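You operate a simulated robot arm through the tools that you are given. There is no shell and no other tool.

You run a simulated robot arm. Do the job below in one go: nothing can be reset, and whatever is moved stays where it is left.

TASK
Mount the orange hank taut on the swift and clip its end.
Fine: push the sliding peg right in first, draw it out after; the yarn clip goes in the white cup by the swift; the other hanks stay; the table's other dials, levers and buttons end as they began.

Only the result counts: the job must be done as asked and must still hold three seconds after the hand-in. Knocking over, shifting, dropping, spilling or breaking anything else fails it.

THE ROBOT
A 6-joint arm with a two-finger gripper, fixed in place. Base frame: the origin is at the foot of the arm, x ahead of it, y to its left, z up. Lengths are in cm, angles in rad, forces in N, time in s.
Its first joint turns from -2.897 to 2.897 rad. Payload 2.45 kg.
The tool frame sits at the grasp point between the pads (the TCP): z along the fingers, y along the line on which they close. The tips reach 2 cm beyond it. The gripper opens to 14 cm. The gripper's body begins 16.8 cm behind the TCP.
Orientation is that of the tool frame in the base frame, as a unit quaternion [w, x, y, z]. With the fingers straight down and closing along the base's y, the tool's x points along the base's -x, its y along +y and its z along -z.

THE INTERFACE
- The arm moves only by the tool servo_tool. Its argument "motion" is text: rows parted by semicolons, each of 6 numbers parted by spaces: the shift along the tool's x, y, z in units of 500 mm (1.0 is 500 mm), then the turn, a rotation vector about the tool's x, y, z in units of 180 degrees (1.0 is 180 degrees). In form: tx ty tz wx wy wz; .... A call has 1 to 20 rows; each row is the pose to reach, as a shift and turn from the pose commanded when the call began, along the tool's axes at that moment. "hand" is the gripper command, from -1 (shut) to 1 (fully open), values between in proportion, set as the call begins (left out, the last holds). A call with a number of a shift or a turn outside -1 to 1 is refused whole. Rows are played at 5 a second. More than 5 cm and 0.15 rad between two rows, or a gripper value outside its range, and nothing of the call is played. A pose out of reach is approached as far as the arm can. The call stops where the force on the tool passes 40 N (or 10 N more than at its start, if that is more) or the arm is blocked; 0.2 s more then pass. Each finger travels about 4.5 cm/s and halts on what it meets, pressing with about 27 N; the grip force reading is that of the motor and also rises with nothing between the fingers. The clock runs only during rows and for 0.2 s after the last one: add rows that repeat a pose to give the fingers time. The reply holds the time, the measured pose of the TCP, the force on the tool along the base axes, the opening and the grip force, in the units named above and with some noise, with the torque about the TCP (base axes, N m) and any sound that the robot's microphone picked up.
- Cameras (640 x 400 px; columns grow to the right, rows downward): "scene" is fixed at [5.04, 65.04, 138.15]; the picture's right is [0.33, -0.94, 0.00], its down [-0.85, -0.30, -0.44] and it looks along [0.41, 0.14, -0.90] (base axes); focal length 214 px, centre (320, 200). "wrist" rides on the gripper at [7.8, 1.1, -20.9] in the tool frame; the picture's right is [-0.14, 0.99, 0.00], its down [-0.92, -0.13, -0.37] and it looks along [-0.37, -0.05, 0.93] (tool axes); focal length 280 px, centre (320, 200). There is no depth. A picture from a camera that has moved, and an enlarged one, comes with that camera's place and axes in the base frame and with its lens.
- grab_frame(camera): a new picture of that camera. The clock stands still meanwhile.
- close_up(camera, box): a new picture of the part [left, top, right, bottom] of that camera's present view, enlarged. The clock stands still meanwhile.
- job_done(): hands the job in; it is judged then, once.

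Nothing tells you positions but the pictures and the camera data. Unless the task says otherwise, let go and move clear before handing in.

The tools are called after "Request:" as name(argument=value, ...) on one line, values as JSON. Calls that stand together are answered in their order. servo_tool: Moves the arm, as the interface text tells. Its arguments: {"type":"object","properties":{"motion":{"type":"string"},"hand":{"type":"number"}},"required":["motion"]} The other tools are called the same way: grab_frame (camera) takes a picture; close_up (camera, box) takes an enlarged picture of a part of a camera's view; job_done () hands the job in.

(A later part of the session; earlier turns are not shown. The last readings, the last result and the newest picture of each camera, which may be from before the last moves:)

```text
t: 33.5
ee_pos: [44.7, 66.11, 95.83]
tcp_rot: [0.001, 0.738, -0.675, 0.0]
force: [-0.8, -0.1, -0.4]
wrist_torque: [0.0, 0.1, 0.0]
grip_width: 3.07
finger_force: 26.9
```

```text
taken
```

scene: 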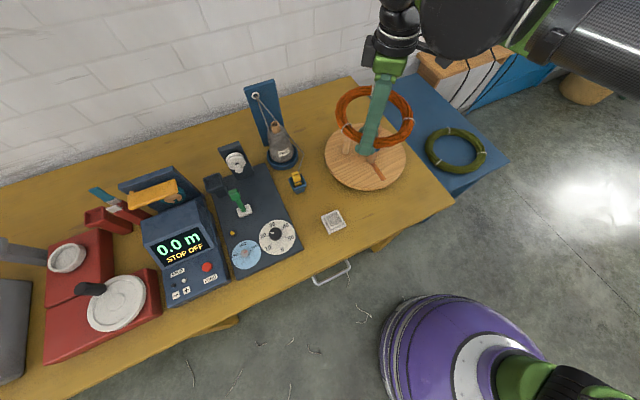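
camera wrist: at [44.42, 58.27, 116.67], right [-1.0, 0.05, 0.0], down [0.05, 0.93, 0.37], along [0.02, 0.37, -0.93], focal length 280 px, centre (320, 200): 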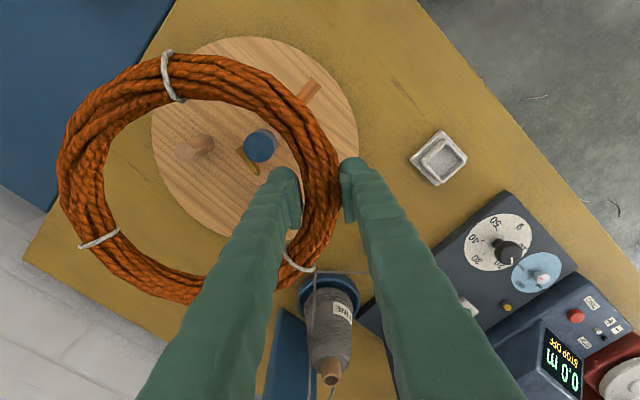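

Request:
close_up(camera="wrist", box=[50, 40, 350, 230])

Request:
close_up(camera="scene", box=[310, 75, 430, 200])

```text
2.11 times, centred on (200, 135) of wrist
camera zoom: at [44.42, 58.27, 116.67], right [-1.0, 0.05, 0.0], down [0.05, 0.93, 0.37], along [0.02, 0.37, -0.93], focal length 590 px, centre (573, 337)
```

zoom: 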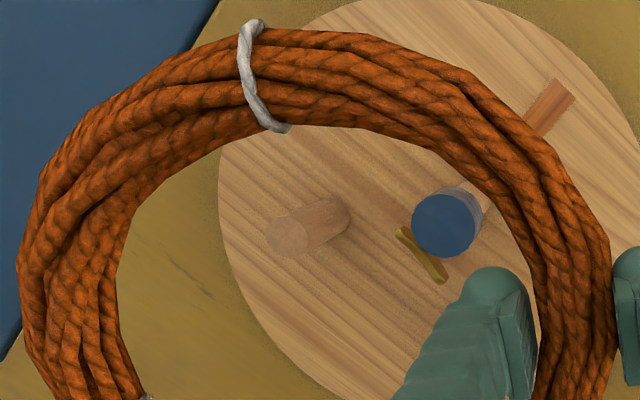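

```text
3.20 times, centred on (370, 138) of scene
camera zoom: at [5.04, 65.04, 138.15], right [0.33, -0.94, 0.0], down [-0.85, -0.3, -0.44], along [0.41, 0.14, -0.9], focal length 686 px, centre (160, 400)
```

zoom: 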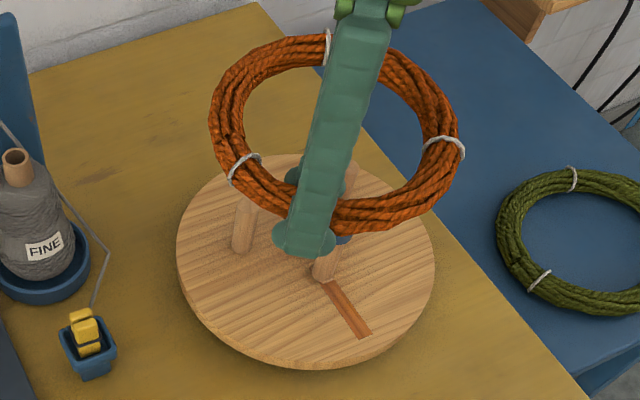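

The ring is centred over the pegs as planned (peg B and the cap both fall well inside). Lowering vertically, first to just above the disc.

Request:
servo_tool(motion="0 0 0.03 0 0 0; 0 0 0.06 0 0 0; 0 0 0.09 0 0 0; 0 0 0.11 0 0 0; 0 0 0.11 0 0 0", hand=-1)

Request:
grab_frame(camera="wrist")

Request:
close_up(camera="scene", box=[310, 75, 430, 200])

```text
t: 34.7
ee_pos: [44.72, 66.27, 90.5]
tcp_rot: [0.001, 0.738, -0.675, 0.001]
force: [0.5, -0.4, -1.7]
wrist_torque: [-0.02, 0.12, 0.01]
grip_width: 3.08
finger_force: 27.0
```

```text
taken
camera wrist: at [44.44, 58.44, 111.37], right [-1.0, 0.05, 0.0], down [0.05, 0.93, 0.37], along [0.02, 0.37, -0.93], focal length 280 px, centre (320, 200)
```

wrist: 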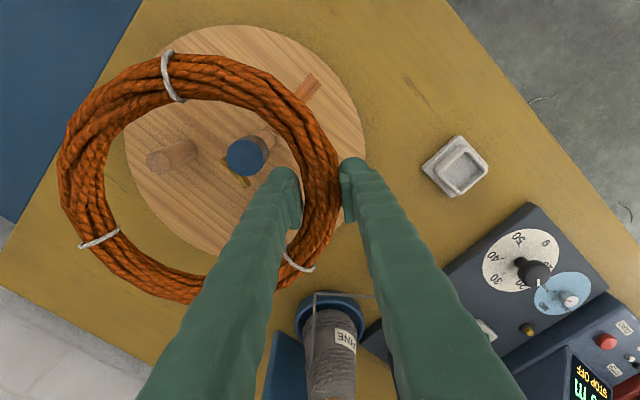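

```text
3.20 times, centred on (370, 138) of scene
camera zoom: at [5.04, 65.04, 138.15], right [0.33, -0.94, 0.0], down [-0.85, -0.3, -0.44], along [0.41, 0.14, -0.9], focal length 686 px, centre (160, 400)
```

zoom: 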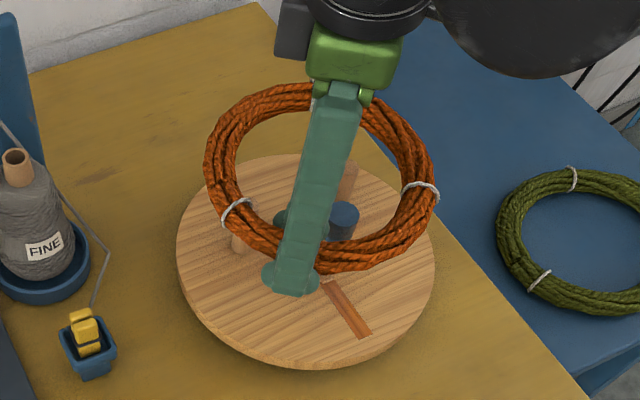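

Request:
servo_tool(motion="0 0 0.015 0 0 0; 0 0 0.03 0 0 0; 0 0 0.045 0 0 0; 0 0 0.06 0 0 0; 0 0 0.07 0 0 0; 0 0 0.07 0 0 0", hand=-1)

Request:
grab_frame(camera="wrist")

Request:
close_up(camera="scene", box=[310, 75, 430, 200])

```text
t: 36.1
ee_pos: [44.69, 66.31, 86.87]
tcp_rot: [0.001, 0.738, -0.675, 0.001]
force: [0.5, -0.7, -1.3]
wrist_torque: [0.0, 0.12, 0.0]
grip_width: 3.06
finger_force: 27.1
```

```text
taken
camera wrist: at [44.5, 58.47, 107.71], right [-1.0, 0.05, 0.0], down [0.05, 0.93, 0.37], along [0.02, 0.37, -0.93], focal length 280 px, centre (320, 200)
```

wrist: 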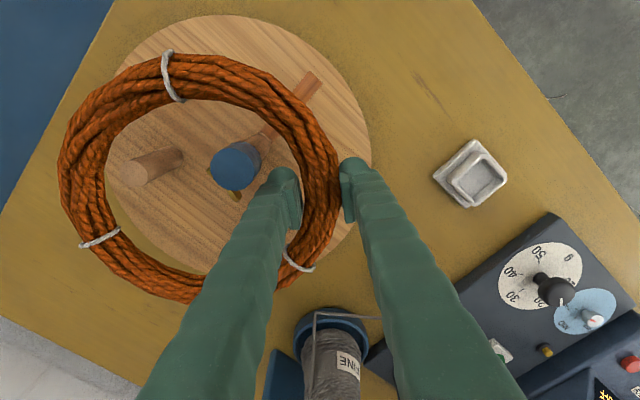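

```text
3.20 times, centred on (370, 138) of scene
camera zoom: at [5.04, 65.04, 138.15], right [0.33, -0.94, 0.0], down [-0.85, -0.3, -0.44], along [0.41, 0.14, -0.9], focal length 686 px, centre (160, 400)
```

zoom: 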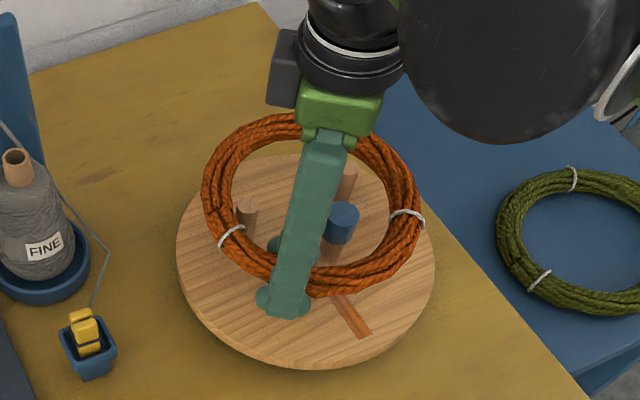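

All three pegs stand inside the ring. Continuing down to the disc.

Request:
servo_tool(motion="0 0 0.02 0 0 0; 0 0 0.04 0 0 0; 0 0 0.06 0 0 0; 0 0 0.075 0 0 0; 0 0 0.082 0 0 0; 0 0 0.088 0 0 0; 0 0 0.088 0 0 0", hand=-1)

Request:
close_up(camera="wrist", box=[40, 20, 360, 320])

Request:
close_up(camera="scene", box=[310, 75, 430, 200])

```text
t: 37.7
ee_pos: [44.74, 66.39, 82.44]
tcp_rot: [0.001, 0.738, -0.675, 0.001]
force: [0.3, -1.1, -1.1]
wrist_torque: [-0.01, 0.1, 0.0]
grip_width: 3.09
finger_force: 26.6
```

```text
1.33 times, centred on (200, 170) of wrist
camera zoom: at [44.44, 58.49, 103.28], right [-1.0, 0.05, 0.0], down [0.05, 0.93, 0.37], along [0.02, 0.37, -0.93], focal length 374 px, centre (480, 240)
```

zoom: 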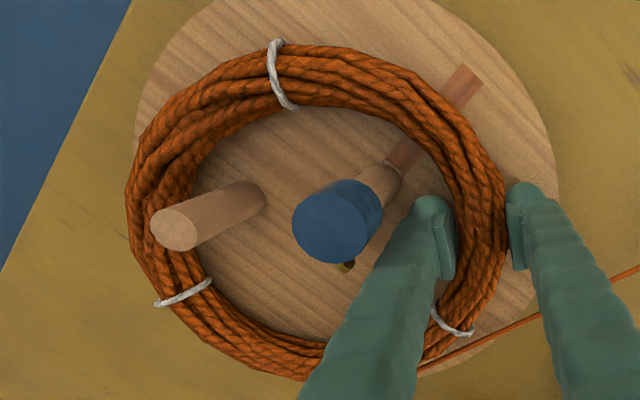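

```text
3.20 times, centred on (370, 138) of scene
camera zoom: at [5.04, 65.04, 138.15], right [0.33, -0.94, 0.0], down [-0.85, -0.3, -0.44], along [0.41, 0.14, -0.9], focal length 686 px, centre (160, 400)
```

zoom: 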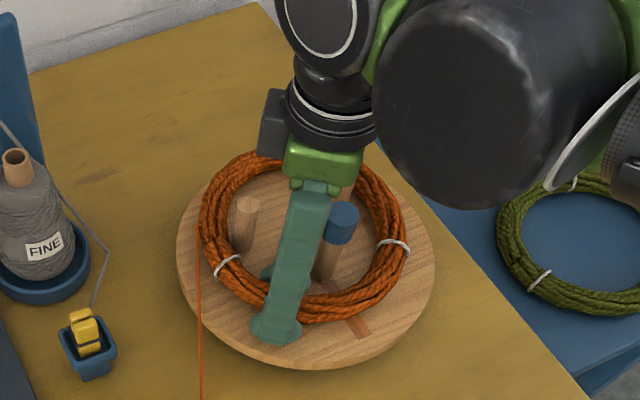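

An orange thread now runs off the hank. I need to see where it goes.

Request:
grab_frame(camera="scene")

Request:
close_up(camera="scene", box=[260, 120, 420, 260])

Request:
grab_frame(camera="wrist")

```text
taken
```

scene: 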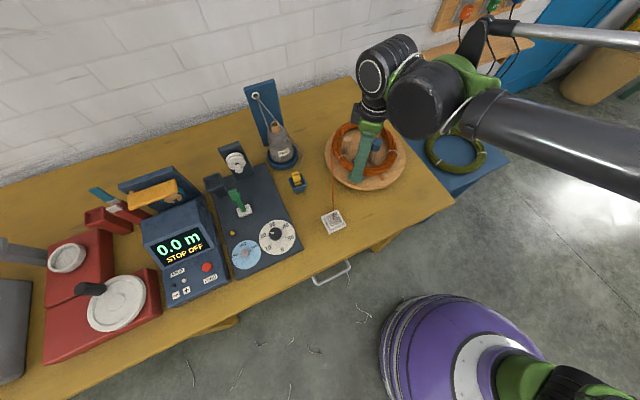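

```text
2.86 times, centred on (340, 190) of scene
camera zoom: at [5.04, 65.04, 138.15], right [0.33, -0.94, 0.0], down [-0.85, -0.3, -0.44], along [0.41, 0.14, -0.9], focal length 613 px, centre (263, 229)
```

zoom: 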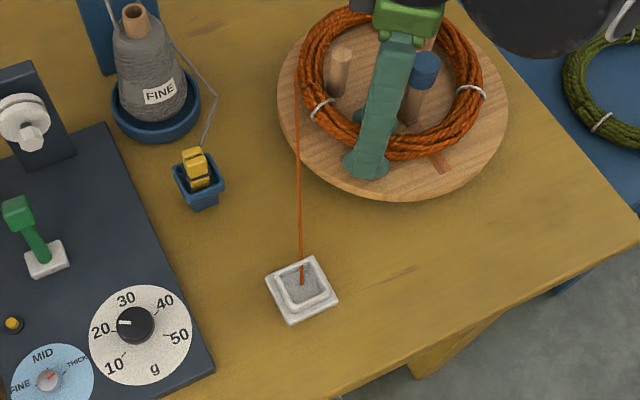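

```text
taken
camera wrist: at [44.44, 58.49, 103.28], right [-1.0, 0.05, 0.0], down [0.05, 0.93, 0.37], along [0.02, 0.37, -0.93], focal length 280 px, centre (320, 200)
```

wrist: 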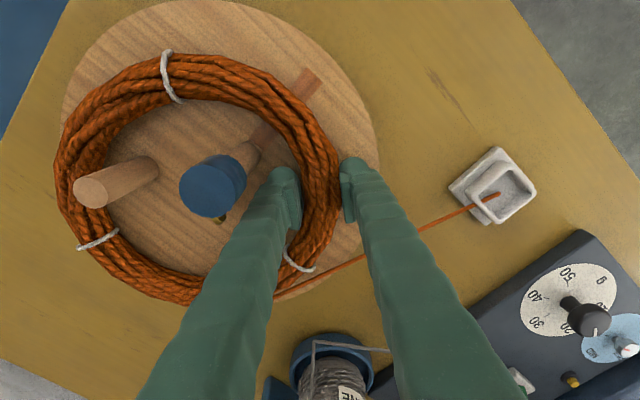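

The hank's end now lies in the white cup, so the yellow clip from the blue holder must go there. I'll lower the last few millimetres onto the disc.

Request:
servo_tool(motion="0 0 0.003 0 0 0; 0 0 0.006 0 0 0; 0 0 0.009 0 0 0; 0 0 0.012 0 0 0; 0 0 0.015 0 0 0", hand=-1)

```text
t: 38.6
ee_pos: [44.61, 66.43, 82.15]
tcp_rot: [0.0, 0.738, -0.675, 0.001]
force: [-1.5, -1.5, 17.7]
wrist_torque: [-0.06, 0.19, -0.12]
grip_width: 3.09
finger_force: 27.2
stopped in row 4: the force on the tool passed its limit at 47 N (the readings are from after the stop); the commanded pose is now the measured one
```

Contact: the hank is resting on the disc. I open just enough to free it and rise straight up.

Request:
servo_tool(motion="0 0 -0.001 0 0 0; 0 0 -0.001 0 0 0; 0 0 -0.001 0 0 0; 0 0 -0.001 0 0 0", hand=-0.34)

Request:
servo_tool(motion="0 0 -0.01 0 0 0; 0 0 -0.03 0 0 0; 0 0 -0.06 0 0 0; 0 0 -0.1 0 0 0; 0 0 -0.16 0 0 0; 0 0 -0.24 0 0 0; 0 0 -0.3 0 0 0; 0 0 -0.3 0 0 0", hand=-0.34)

Request:
grab_frame(camera="wrist")

Request:
close_up(camera="scene", box=[300, 100, 430, 220])

```text
t: 39.6
ee_pos: [44.59, 66.25, 82.16]
tcp_rot: [0.001, 0.738, -0.675, 0.0]
force: [13.4, -2.8, 30.4]
wrist_torque: [-0.11, 0.06, -0.16]
grip_width: 4.04
finger_force: 0.1
```

```text
t: 41.5
ee_pos: [44.6, 66.2, 97.1]
tcp_rot: [0.0, 0.738, -0.675, -0.001]
force: [-0.1, -0.1, -0.2]
wrist_torque: [0.02, 0.02, 0.01]
grip_width: 4.63
finger_force: 0.1
```

```text
taken
camera wrist: at [44.42, 58.31, 117.86], right [-1.0, 0.05, 0.0], down [0.05, 0.93, 0.37], along [0.02, 0.37, -0.93], focal length 280 px, centre (320, 200)
```

wrist: 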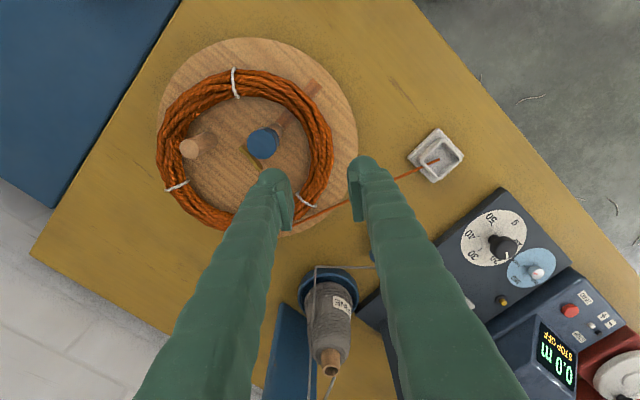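

```text
3.33 times, centred on (365, 160) of scene
camera zoom: at [5.04, 65.04, 138.15], right [0.33, -0.94, 0.0], down [-0.85, -0.3, -0.44], along [0.41, 0.14, -0.9], focal length 715 px, centre (170, 333)
```

zoom: 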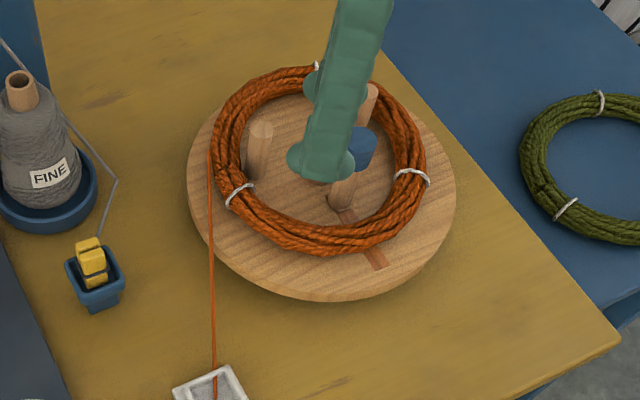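

The hank lies around all three pegs. Next I go back over the slider with the fingers across the slot, to draw it out.

Request:
servo_tool(motion="0.0098 -0.0165 0.0146 0 0 0.0398; 0.0196 -0.033 0.0291 0 0 0.0795; 0.0294 -0.0495 0.0437 0 0 0.1193; 0.0391 -0.0659 0.0583 0 0 0.159; 0.0489 -0.0824 0.0729 0 0 0.1988; 0.0587 -0.0989 0.0874 0 0 0.2385; 0.0685 -0.1154 0.102 0 0 0.2783; 0.0685 -0.1154 0.102 0 0 0.2783", hand=-0.15)

Request:
close_up(camera="wrist", box=[200, 70, 440, 290])

Request:
close_up(camera="scene", box=[310, 115, 420, 200])

```text
t: 43.2
ee_pos: [50.82, 63.38, 91.77]
tcp_rot: [0.0, -0.381, 0.925, 0.0]
force: [-0.3, 0.4, 0.2]
wrist_torque: [0.03, -0.03, -0.02]
grip_width: 5.95
finger_force: 0.2
```

```text
1.82 times, centred on (320, 180) of wrist
camera zoom: at [44.6, 58.6, 112.71], right [-0.6, 0.8, 0.0], down [0.74, 0.56, 0.37], along [0.29, 0.22, -0.93], focal length 510 px, centre (320, 236)
```

zoom: 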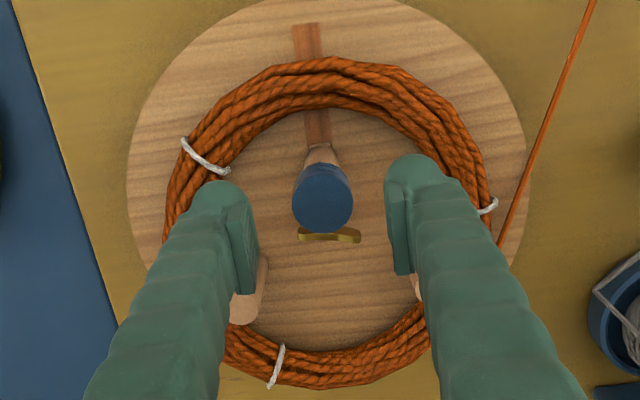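

```text
4.71 times, centred on (365, 158) of scene
camera zoom: at [5.04, 65.04, 138.15], right [0.33, -0.94, 0.0], down [-0.85, -0.3, -0.44], along [0.41, 0.14, -0.9], focal length 1009 px, centre (108, 400)
```

zoom: 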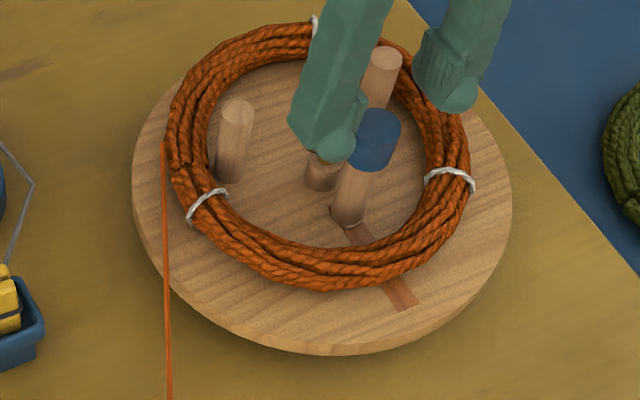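

Request:
servo_tool(motion="0.0056 0.002 0.04 0 0 0; 0.0056 0.002 0.075 0 0 0; 0.0056 0.002 0.0984 0 0 0; 0.0056 0.002 0.0984 0 0 0", hand=-0.15)

Request:
servo_tool(motion="0 0 0 0 0 0; 0 0 0 0 0 0; 0 0 0 0 0 0; 0 0 0 0 0 0; 0 0 0 0 0 0", hand=-1)

Request:
close_up(camera="wrist", box=[200, 70, 440, 290])

```text
t: 44.2
ee_pos: [50.61, 63.35, 87.18]
tcp_rot: [-0.001, -0.383, 0.924, 0.0]
force: [-0.1, -0.1, -1.6]
wrist_torque: [0.02, 0.0, -0.01]
grip_width: 5.94
finger_force: 0.0
```

```text
t: 45.5
ee_pos: [50.56, 63.43, 87.25]
tcp_rot: [0.0, -0.383, 0.924, 0.0]
force: [0.6, -2.8, -3.1]
wrist_torque: [0.04, -0.04, -0.06]
grip_width: 2.6
finger_force: 45.4
```

```text
1.82 times, centred on (320, 180) of wrist
camera zoom: at [44.35, 58.6, 107.99], right [-0.6, 0.8, 0.0], down [0.74, 0.56, 0.37], along [0.29, 0.22, -0.93], focal length 510 px, centre (320, 236)
```

zoom: 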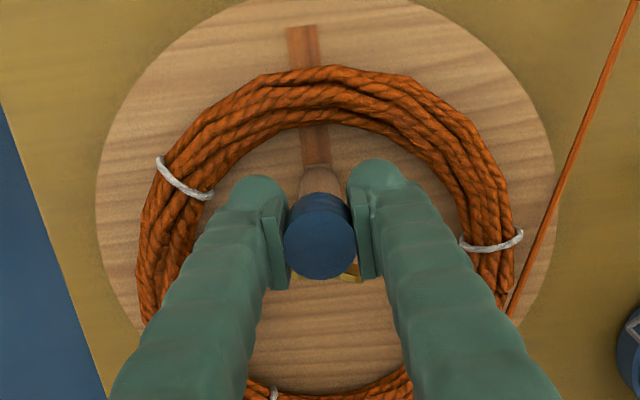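

Gripped again. Drawing outward along the slot in small steps, watching the force.

Request:
servo_tool(motion="0.004 0 0 0 0 0; 0.008 0 0 0 0 0; 0.012 0 0 0 0 0; 0.016 0 0 0 0 0; 0.02 0 0 0 0 0; 0.02 0 0 0 0 0", hand=-1)

```text
t: 47.0
ee_pos: [49.72, 62.65, 87.17]
tcp_rot: [0.001, -0.384, 0.923, 0.0]
force: [-0.9, 4.2, 17.1]
wrist_torque: [-0.09, -0.13, 0.16]
grip_width: 2.58
finger_force: 45.1
stopped in row 6: the force on the tool passed its limit at 41 N (the readings are from after the stop); the commanded pose is now the measured one
```

Request:
servo_tool(motion="0 0.0004 -0.0012 0 0 0; 0 0.0004 -0.0012 0 0 0; 0 0.0004 -0.0012 0 0 0", hand=-1)

```text
t: 47.8
ee_pos: [49.83, 62.62, 87.37]
tcp_rot: [0.0, -0.382, 0.924, 0.0]
force: [-5.2, 6.5, 14.4]
wrist_torque: [-0.01, -0.13, 0.3]
grip_width: 2.58
finger_force: 45.1
```

Request:
servo_tool(motion="0 0.001 -0.001 0 0 0; 0.003 0.001 -0.001 0 0 0; 0.006 0.001 -0.001 0 0 0; 0.01 0.001 -0.001 0 0 0; 0.01 0.001 -0.001 0 0 0", hand=-1)

```text
t: 49.0
ee_pos: [49.43, 62.27, 87.17]
tcp_rot: [0.0, -0.382, 0.924, 0.001]
force: [0.5, 4.0, 8.6]
wrist_torque: [0.02, -0.04, 0.02]
grip_width: 2.62
finger_force: 44.9
```

Request:
servo_tool(motion="0.004 0.0003 -0.0005 0 0 0; 0.008 0.0003 -0.0005 0 0 0; 0.012 0.0003 -0.0005 0 0 0; 0.016 0.0003 -0.0005 0 0 0; 0.02 0.0003 -0.0005 0 0 0; 0.02 0.0003 -0.0005 0 0 0", hand=-1)

Request:
close_up(camera="wrist", box=[200, 70, 440, 290])

Request:
close_up(camera="scene", box=[310, 115, 420, 200])

```text
t: 50.4
ee_pos: [48.72, 61.54, 87.18]
tcp_rot: [-0.001, -0.383, 0.924, -0.001]
force: [0.9, -1.4, -30.5]
wrist_torque: [0.13, -0.16, -0.09]
grip_width: 2.59
finger_force: 45.4
```

```text
1.82 times, centred on (320, 180) of wrist
camera zoom: at [42.55, 56.82, 107.99], right [-0.6, 0.8, 0.0], down [0.74, 0.56, 0.37], along [0.29, 0.22, -0.93], focal length 510 px, centre (320, 236)
```

zoom: 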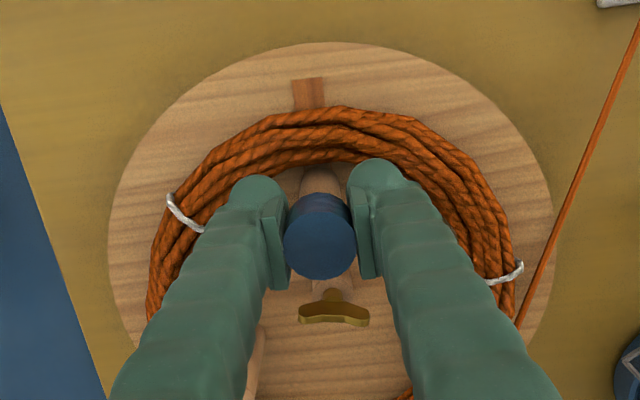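

```text
4.71 times, centred on (365, 158) of scene
camera zoom: at [5.04, 65.04, 138.15], right [0.33, -0.94, 0.0], down [-0.85, -0.3, -0.44], along [0.41, 0.14, -0.9], focal length 1009 px, centre (108, 400)
```

zoom: 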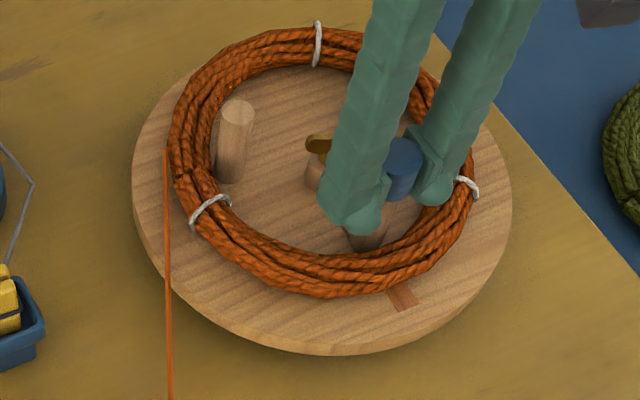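

The peg is now reaching the strand. I relax z and continue outward until the hank resists firmly.

Request:
servo_tool(motion="0 0 0.0018 0 0 0; 0 0 0.0018 0 0 0; 0.003 0 0.0018 0 0 0; 0.006 0 0.0018 0 0 0; 0.009 0 0.0018 0 0 0; 0.012 0 0.0018 0 0 0; 0.012 0 0.0018 0 0 0", hand=-1)

```text
t: 52.0
ee_pos: [48.34, 61.26, 87.11]
tcp_rot: [0.001, -0.382, 0.924, 0.0]
force: [-1.0, 4.2, 26.3]
wrist_torque: [-0.07, 0.01, 0.18]
grip_width: 2.58
finger_force: 45.2
```

Request:
servo_tool(motion="0 0.0003 -0.0009 0 0 0; 0.003 0.0003 -0.0009 0 0 0; 0.006 0.0003 -0.0009 0 0 0; 0.009 0.0003 -0.0009 0 0 0; 0.012 0.0003 -0.0009 0 0 0; 0.012 0.0003 -0.0009 0 0 0", hand=-1)

Request:
close_up(camera="scene", box=[310, 115, 420, 200])

```text
t: 53.4
ee_pos: [47.9, 60.81, 87.16]
tcp_rot: [-0.001, -0.383, 0.924, 0.001]
force: [4.0, -1.6, -4.8]
wrist_torque: [0.08, -0.07, -0.23]
grip_width: 2.62
finger_force: 45.2
```

```text
4.71 times, centred on (365, 158) of scene
camera zoom: at [5.04, 65.04, 138.15], right [0.33, -0.94, 0.0], down [-0.85, -0.3, -0.44], along [0.41, 0.14, -0.9], focal length 1009 px, centre (108, 400)
```

zoom: 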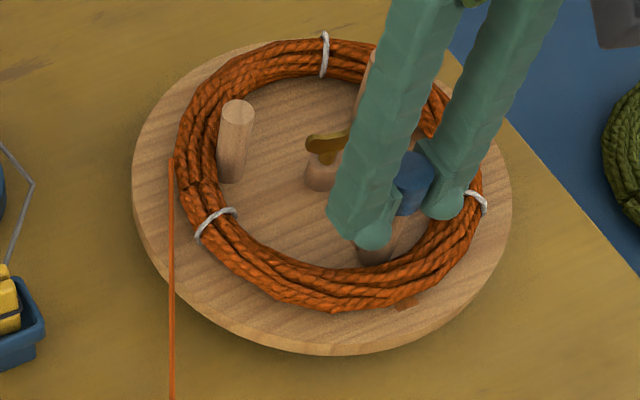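

The hank is being carried outward and is nearly against the fixed pegs. Small steps now.

Request:
servo_tool(motion="0.002 0 0 0 0 0; 0.004 0 0 0 0 0; 0.006 0 0 0 0 0; 0.008 0 0 0 0 0; 0.008 0 0 0 0 0", hand=-1)

```text
t: 54.6
ee_pos: [47.42, 60.4, 87.15]
tcp_rot: [0.0, -0.383, 0.924, 0.0]
force: [3.7, -0.4, 1.7]
wrist_torque: [0.0, -0.03, -0.09]
grip_width: 2.6
finger_force: 44.3
```

Request:
servo_tool(motion="0.002 0 0 0 0 0; 0.004 0 0 0 0 0; 0.006 0 0 0 0 0; 0.008 0 0 0 0 0; 0.008 0 0 0 0 0", hand=-1)

Request:
close_up(camera="scene", box=[310, 115, 420, 200])

Request:
close_up(camera="wrist", box=[200, 70, 440, 290])

```text
t: 55.8
ee_pos: [47.16, 60.32, 87.15]
tcp_rot: [0.0, -0.383, 0.924, 0.0]
force: [2.0, 4.4, 8.6]
wrist_torque: [-0.08, -0.02, 0.04]
grip_width: 2.57
finger_force: 45.5
```

```text
4.71 times, centred on (365, 158) of scene
camera zoom: at [5.04, 65.04, 138.15], right [0.33, -0.94, 0.0], down [-0.85, -0.3, -0.44], along [0.41, 0.14, -0.9], focal length 1009 px, centre (108, 400)
```

zoom: 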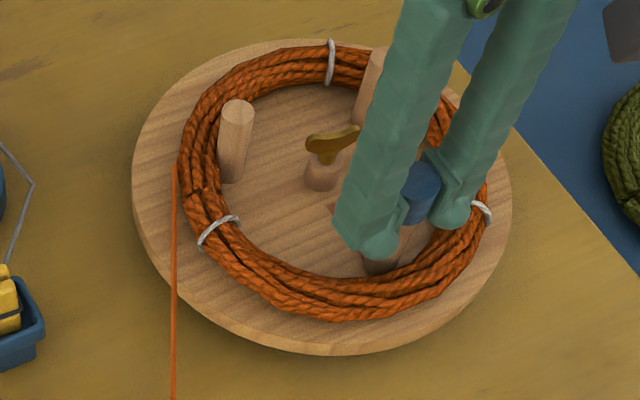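

```text
1.82 times, centred on (320, 180) of wrist
camera zoom: at [41.09, 55.42, 107.97], right [-0.6, 0.8, 0.0], down [0.74, 0.56, 0.37], along [0.29, 0.22, -0.93], focal length 510 px, centre (320, 236)
```

zoom: 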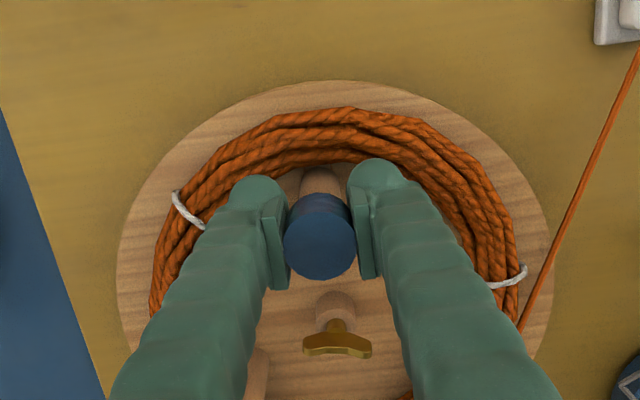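

Request:
servo_tool(motion="0.002 0 -0.0003 0 0 0; 0.004 0 -0.0003 0 0 0; 0.006 0 -0.0003 0 0 0; 0.008 0 -0.0003 0 0 0; 0.008 0 -0.0003 0 0 0", hand=-1)

```text
t: 57.0
ee_pos: [46.97, 60.04, 87.19]
tcp_rot: [0.0, -0.383, 0.924, 0.0]
force: [12.9, 13.4, 6.9]
wrist_torque: [-0.1, 0.04, 0.04]
grip_width: 2.59
finger_force: 44.7
```

Force along the slot has risen to about 18.6 N, pulling back inwards: the hank is coming taut. One more tiny step to confirm.

Request:
servo_tool(motion="0.001 0 0 0 0 0; 0.002 0 0 0 0 0; 0.002 0 0 0 0 0", hand=-1)

Request:
close_up(camera="scene", box=[310, 115, 420, 200])

```text
t: 57.5
ee_pos: [47.1, 59.92, 87.24]
tcp_rot: [0.002, -0.383, 0.924, 0.001]
force: [7.4, 7.9, 1.3]
wrist_torque: [-0.37, 0.3, 0.07]
grip_width: 2.6
finger_force: 45.2
stopped in row 2: the force on the tool passed its limit at 43 N (the readings are from after the stop); the commanded pose is now the measured one
```

```text
4.71 times, centred on (365, 158) of scene
camera zoom: at [5.04, 65.04, 138.15], right [0.33, -0.94, 0.0], down [-0.85, -0.3, -0.44], along [0.41, 0.14, -0.9], focal length 1009 px, centre (108, 400)
```

zoom: 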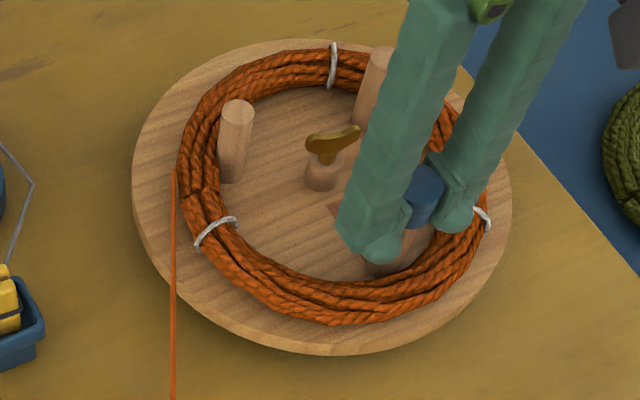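

Taut: it resists past 43 N with all three pegs bearing. Releasing and rising, then I check that the peg stays out.

Request:
servo_tool(motion="0 0 0 0 0 0; 0 0 0 0 0 0; 0 0 0 0 0 0; 0 0 -0.05 0 0 0; 0 0 -0.13 0 0 0; 0 0 -0.21 0 0 0; 0 0 -0.29 0 0 0; 0 0 -0.29 0 0 0", hand=-0.1)

Request:
close_up(camera="scene", box=[310, 115, 420, 200])

Request:
grab_frame(camera="wrist")

Request:
close_up(camera="wrist", box=[200, 70, 440, 290])

```text
t: 59.3
ee_pos: [46.69, 59.99, 102.11]
tcp_rot: [0.0, -0.382, 0.924, 0.001]
force: [0.0, 0.1, -0.1]
wrist_torque: [0.02, 0.01, 0.01]
grip_width: 6.3
finger_force: 0.1
```

```text
4.71 times, centred on (365, 158) of scene
camera zoom: at [5.04, 65.04, 138.15], right [0.33, -0.94, 0.0], down [-0.85, -0.3, -0.44], along [0.41, 0.14, -0.9], focal length 1009 px, centre (108, 400)
```

zoom: 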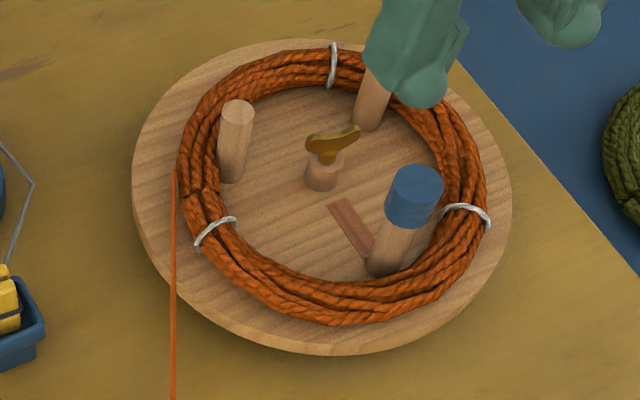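

```text
taken
camera wrist: at [40.47, 55.27, 122.85], right [-0.6, 0.8, 0.0], down [0.74, 0.56, 0.37], along [0.29, 0.22, -0.93], focal length 280 px, centre (320, 200)
```

wrist: 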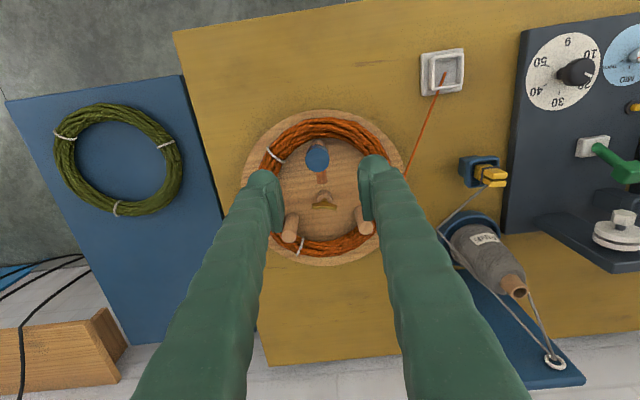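

```text
1.82 times, centred on (320, 180) of wrist
camera zoom: at [40.47, 55.27, 122.85], right [-0.6, 0.8, 0.0], down [0.74, 0.56, 0.37], along [0.29, 0.22, -0.93], focal length 510 px, centre (320, 236)
```

zoom: 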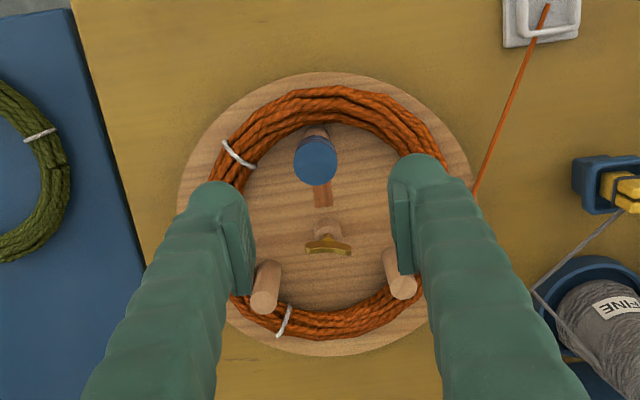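

The hank is taut on all three pegs and the slider stays out. Now the yellow clip: I move high over it for a close look.

Request:
servo_tool(motion="-0.022 0.0697 0.007 0 0 0; -0.044 0.1394 0.014 0 0 0; -0.066 0.2091 0.021 0 0 0; -0.088 0.2789 0.028 0 0 0; -0.11 0.3486 0.035 0 0 0; -0.132 0.4183 0.042 0 0 0; -0.154 0.488 0.05 0 0 0; -0.154 0.488 0.05 0 0 0", hand=-0.1)

Request:
grab_frame(camera="wrist")

Request:
close_up(camera="wrist", box=[260, 90, 380, 210])

Request:
close_up(camera="scene", box=[270, 150, 330, 200])

Request:
close_up(camera="scene", box=[310, 195, 360, 245])

```text
t: 61.1
ee_pos: [35.03, 82.65, 99.02]
tcp_rot: [0.0, -0.383, 0.924, 0.0]
force: [0.7, 0.2, 0.4]
wrist_torque: [-0.01, 0.04, -0.01]
grip_width: 6.3
finger_force: 0.1
```

```text
taken
camera wrist: at [28.93, 77.79, 119.83], right [-0.6, 0.8, 0.0], down [0.74, 0.56, 0.37], along [0.29, 0.22, -0.93], focal length 280 px, centre (320, 200)
```

wrist: 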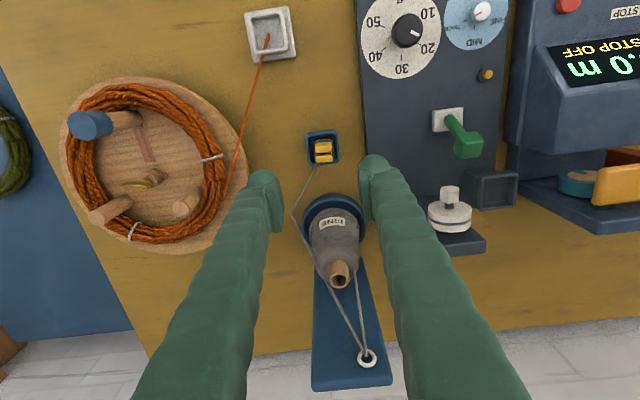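

```text
3.33 times, centred on (320, 150) of wrist
camera zoom: at [28.93, 77.79, 119.83], right [-0.6, 0.8, 0.0], down [0.74, 0.56, 0.37], along [0.29, 0.22, -0.93], focal length 935 px, centre (320, 367)
```

zoom: 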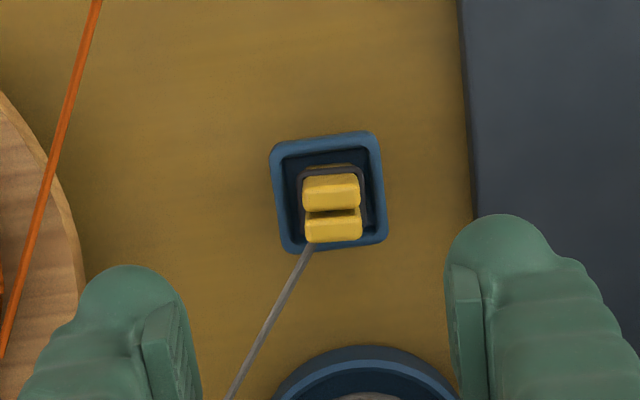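

```text
8.00 times, centred on (300, 175) of scene
camera zoom: at [5.04, 65.04, 138.15], right [0.33, -0.94, 0.0], down [-0.85, -0.3, -0.44], along [0.41, 0.14, -0.9], focal length 1716 px, centre (480, 400)
```

zoom: 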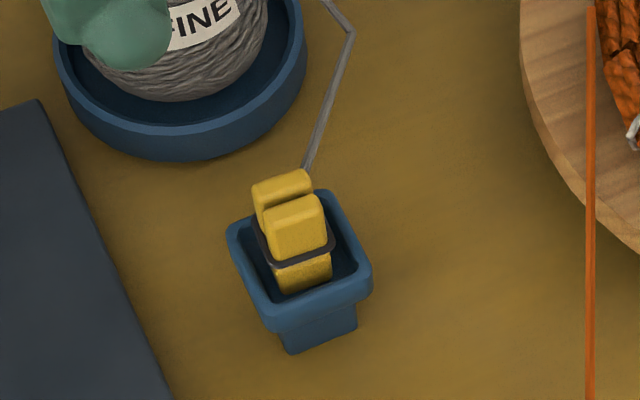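

```text
8.00 times, centred on (335, 220) of scene
camera zoom: at [5.04, 65.04, 138.15], right [0.33, -0.94, 0.0], down [-0.85, -0.3, -0.44], along [0.41, 0.14, -0.9], focal length 1716 px, centre (200, 40)
```

zoom: 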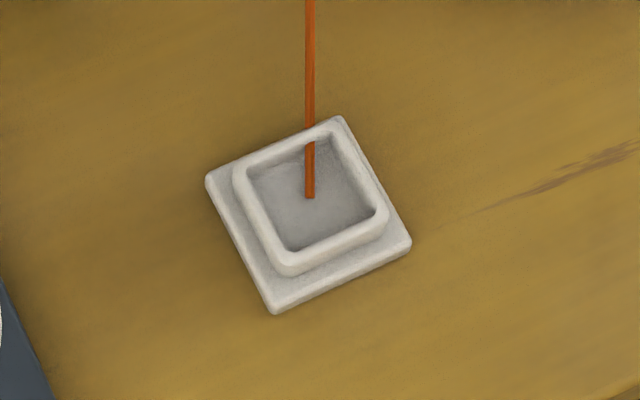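

The clip stands in a blue square holder: its top is at about [34.25, 82.6, 85.6] and the holder's rim is at z≈82. The white cup's centre is about [27.4, 68.6], with its rim near z 79 and the same 45° alignment. I'll descend around the clip's upper part with a narrower opening.

Request:
servo_tool(motion="0.006 0.005 0.06 0 0 0; 0.0122 0.0099 0.12 0 0 0; 0.0122 0.0099 0.18 0 0 0; 0.0122 0.0099 0.2 0 0 0; 0.0122 0.0099 0.2 0 0 0", hand=-0.28)

Request:
close_up(camera="wrist", box=[230, 90, 410, 240])

Request:
close_up(camera="scene", box=[270, 150, 330, 200])

```text
t: 62.3
ee_pos: [34.3, 82.7, 89.26]
tcp_rot: [0.001, -0.383, 0.924, 0.001]
force: [-0.1, 0.6, -0.2]
wrist_torque: [-0.06, -0.01, 0.0]
grip_width: 5.05
finger_force: 0.1
```

```text
2.67 times, centred on (320, 165) of wrist
camera zoom: at [28.13, 77.78, 110.01], right [-0.6, 0.8, 0.0], down [0.74, 0.56, 0.37], along [0.29, 0.22, -0.93], focal length 748 px, centre (320, 293)
```

zoom: 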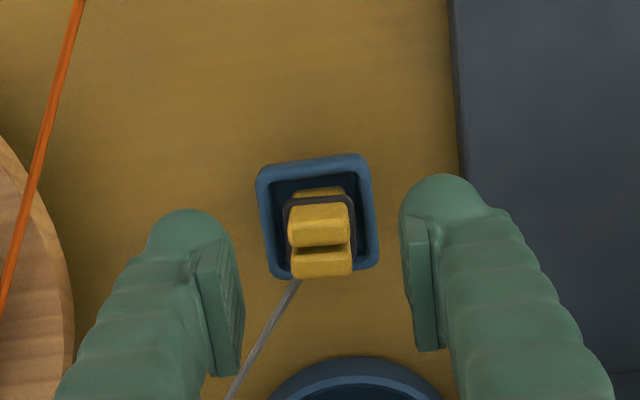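

```text
8.00 times, centred on (300, 175) of scene
camera zoom: at [5.04, 65.04, 138.15], right [0.33, -0.94, 0.0], down [-0.85, -0.3, -0.44], along [0.41, 0.14, -0.9], focal length 1716 px, centre (480, 400)
```

zoom: 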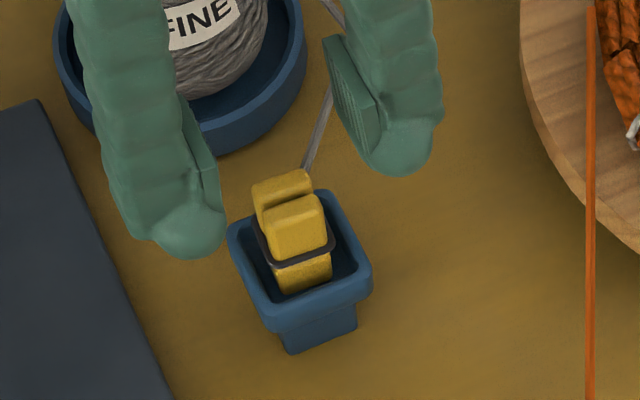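

Well centred. Descending the remaining 4.4 cm and closing on the clip.

Request:
servo_tool(motion="0 0 0.03 0 0 0; 0 0 0.06 0 0 0; 0 0 0.08 0 0 0; 0 0 0.089 0 0 0; 0 0 0.089 0 0 0", hand=-0.28)

Request:
close_up(camera="wrist", box=[230, 90, 410, 240])

Request:
close_up(camera="scene", box=[270, 150, 330, 200])

```text
t: 63.5
ee_pos: [34.43, 82.44, 84.9]
tcp_rot: [0.0, -0.382, 0.924, 0.001]
force: [0.1, 0.4, 0.2]
wrist_torque: [-0.02, -0.02, -0.01]
grip_width: 5.06
finger_force: 0.0
```

```text
2.67 times, centred on (320, 165) of wrist
camera zoom: at [28.2, 77.66, 105.54], right [-0.6, 0.8, 0.0], down [0.74, 0.56, 0.37], along [0.29, 0.22, -0.93], focal length 748 px, centre (320, 293)
```

zoom: 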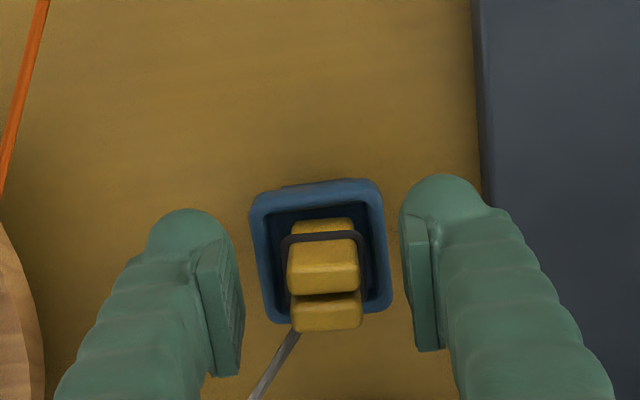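

```text
8.00 times, centred on (300, 175) of scene
camera zoom: at [5.04, 65.04, 138.15], right [0.33, -0.94, 0.0], down [-0.85, -0.3, -0.44], along [0.41, 0.14, -0.9], focal length 1716 px, centre (480, 400)
```

zoom: 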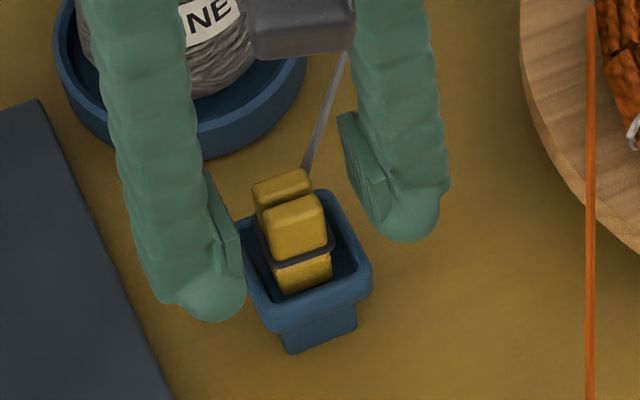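

Request:
servo_tool(motion="0 0 -0.005 0 0 0; 0 0 -0.005 0 0 0", hand=-0.28)

Request:
servo_tool(motion="0 0 0 0 0 0; 0 0 0 0 0 0; 0 0 0 0 0 0; 0 0 0 0 0 0; 0 0 0 0 0 0", hand=-1)

Request:
close_up(camera="wrist", box=[230, 90, 410, 240])

Request:
close_up(camera="scene", box=[270, 150, 330, 200])

```text
t: 64.1
ee_pos: [34.48, 82.46, 85.05]
tcp_rot: [0.001, -0.383, 0.924, 0.0]
force: [0.4, -0.7, -0.4]
wrist_torque: [0.02, -0.01, -0.05]
grip_width: 5.06
finger_force: 0.0
```

```text
t: 65.3
ee_pos: [34.34, 82.48, 84.98]
tcp_rot: [0.001, -0.383, 0.924, 0.0]
force: [0.2, 0.1, -0.4]
wrist_torque: [0.0, 0.02, 0.0]
grip_width: 2.0
finger_force: 27.3
```

```text
2.67 times, centred on (320, 165) of wrist
camera zoom: at [28.22, 77.73, 105.83], right [-0.6, 0.8, 0.0], down [0.74, 0.56, 0.37], along [0.29, 0.22, -0.93], focal length 748 px, centre (320, 293)
```

zoom: 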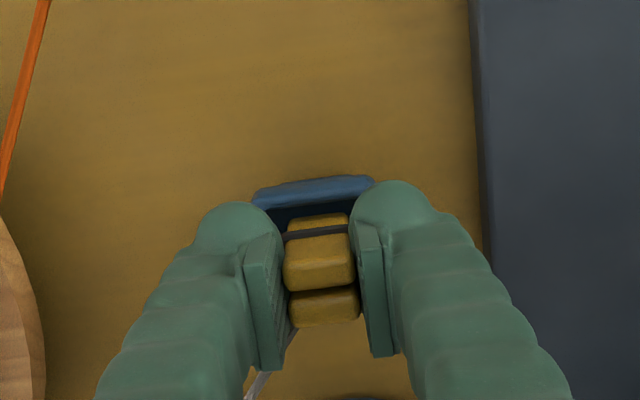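

```text
8.00 times, centred on (300, 175) of scene
camera zoom: at [5.04, 65.04, 138.15], right [0.33, -0.94, 0.0], down [-0.85, -0.3, -0.44], along [0.41, 0.14, -0.9], focal length 1716 px, centre (480, 400)
```

zoom: 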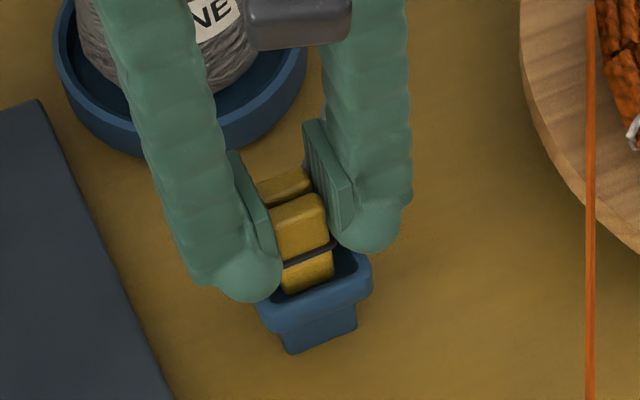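

The clip is held at 2.0 cm wide with 27 N. Lifting straight up out of the holder.

Request:
servo_tool(motion="0 0 -0.01 0 0 0; 0 0 -0.03 0 0 0; 0 0 -0.06 0 0 0; 0 0 -0.1 0 0 0; 0 0 -0.15 0 0 0; 0 0 -0.2 0 0 0; 0 0 -0.2 0 0 0", hand=-1)

Request:
grab_frame(camera="wrist")

Request:
close_up(camera="scene", box=[250, 120, 350, 210])

```text
t: 66.9
ee_pos: [34.45, 82.48, 95.05]
tcp_rot: [0.001, -0.383, 0.924, 0.001]
force: [-0.4, 0.6, -0.1]
wrist_torque: [0.01, -0.05, 0.01]
grip_width: 2.03
finger_force: 26.8
```

```text
taken
camera wrist: at [28.28, 77.63, 115.77], right [-0.6, 0.8, 0.0], down [0.74, 0.56, 0.37], along [0.29, 0.22, -0.93], focal length 280 px, centre (320, 200)
```

wrist: 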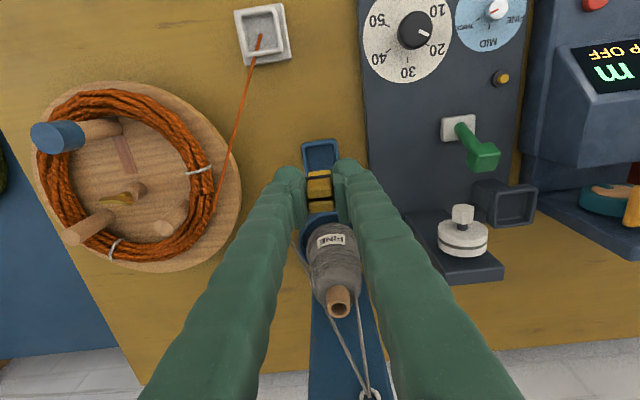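

```text
4.44 times, centred on (300, 165) of scene
camera zoom: at [5.04, 65.04, 138.15], right [0.33, -0.94, 0.0], down [-0.85, -0.3, -0.44], along [0.41, 0.14, -0.9], focal length 953 px, centre (409, 356)
```

zoom: 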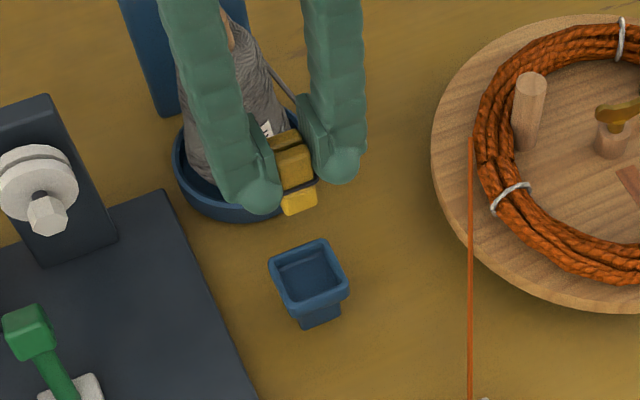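

The clip came out cleanly, and its bottom is about 4.3 cm below the TCP. Carrying it over the white cup.

Request:
servo_tool(motion="0.035 -0.0115 0 0 0 0; 0.085 -0.0278 0 0 0 0; 0.14 -0.0458 0 0 0 0; 0.195 -0.0638 0 0 0 0; 0.25 -0.0818 0 0 0 0; 0.2962 -0.0969 0 0 0 0; 0.2962 -0.0969 0 0 0 0; 0.2962 -0.0969 0 0 0 0", hand=-1)

Request:
grab_frame(camera="wrist")

Request:
close_up(camera="wrist", box=[230, 90, 410, 240])

Request:
close_up(camera="scene", box=[280, 170, 390, 270])

```text
t: 68.7
ee_pos: [27.53, 68.33, 94.95]
tcp_rot: [0.001, -0.383, 0.924, 0.0]
force: [0.5, 0.3, -0.4]
wrist_torque: [0.0, 0.05, 0.0]
grip_width: 2.01
finger_force: 26.6
```

```text
taken
camera wrist: at [21.21, 63.48, 115.77], right [-0.6, 0.8, 0.0], down [0.74, 0.56, 0.37], along [0.29, 0.22, -0.93], focal length 280 px, centre (320, 200)
```

wrist: 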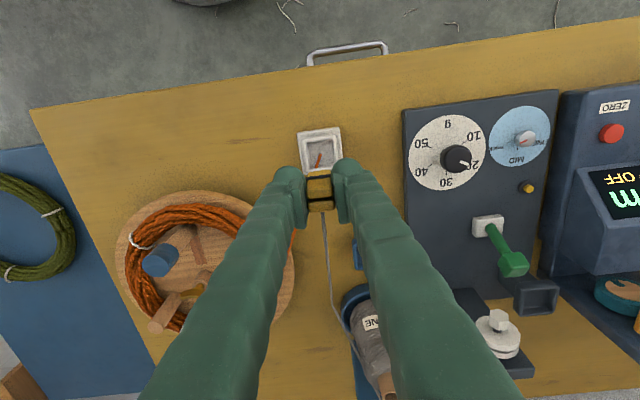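

```text
2.67 times, centred on (320, 165) of wrist
camera zoom: at [21.21, 63.48, 115.77], right [-0.6, 0.8, 0.0], down [0.74, 0.56, 0.37], along [0.29, 0.22, -0.93], focal length 748 px, centre (320, 293)
```

zoom: 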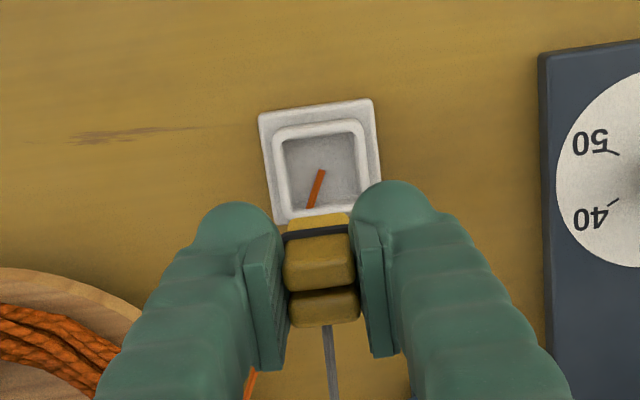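

```text
4.00 times, centred on (335, 220) of scene
camera zoom: at [5.04, 65.04, 138.15], right [0.33, -0.94, 0.0], down [-0.85, -0.3, -0.44], along [0.41, 0.14, -0.9], focal length 858 px, centre (260, 120)
```

zoom: 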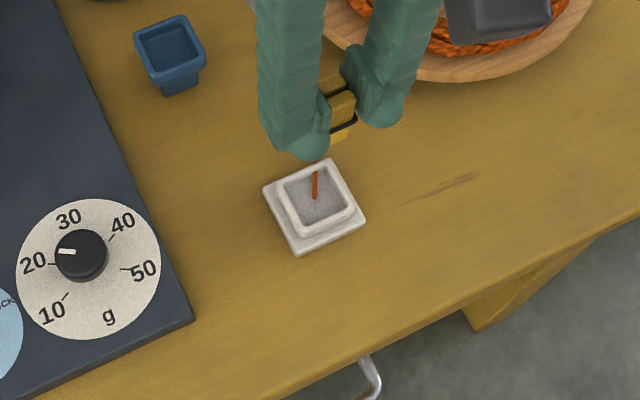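

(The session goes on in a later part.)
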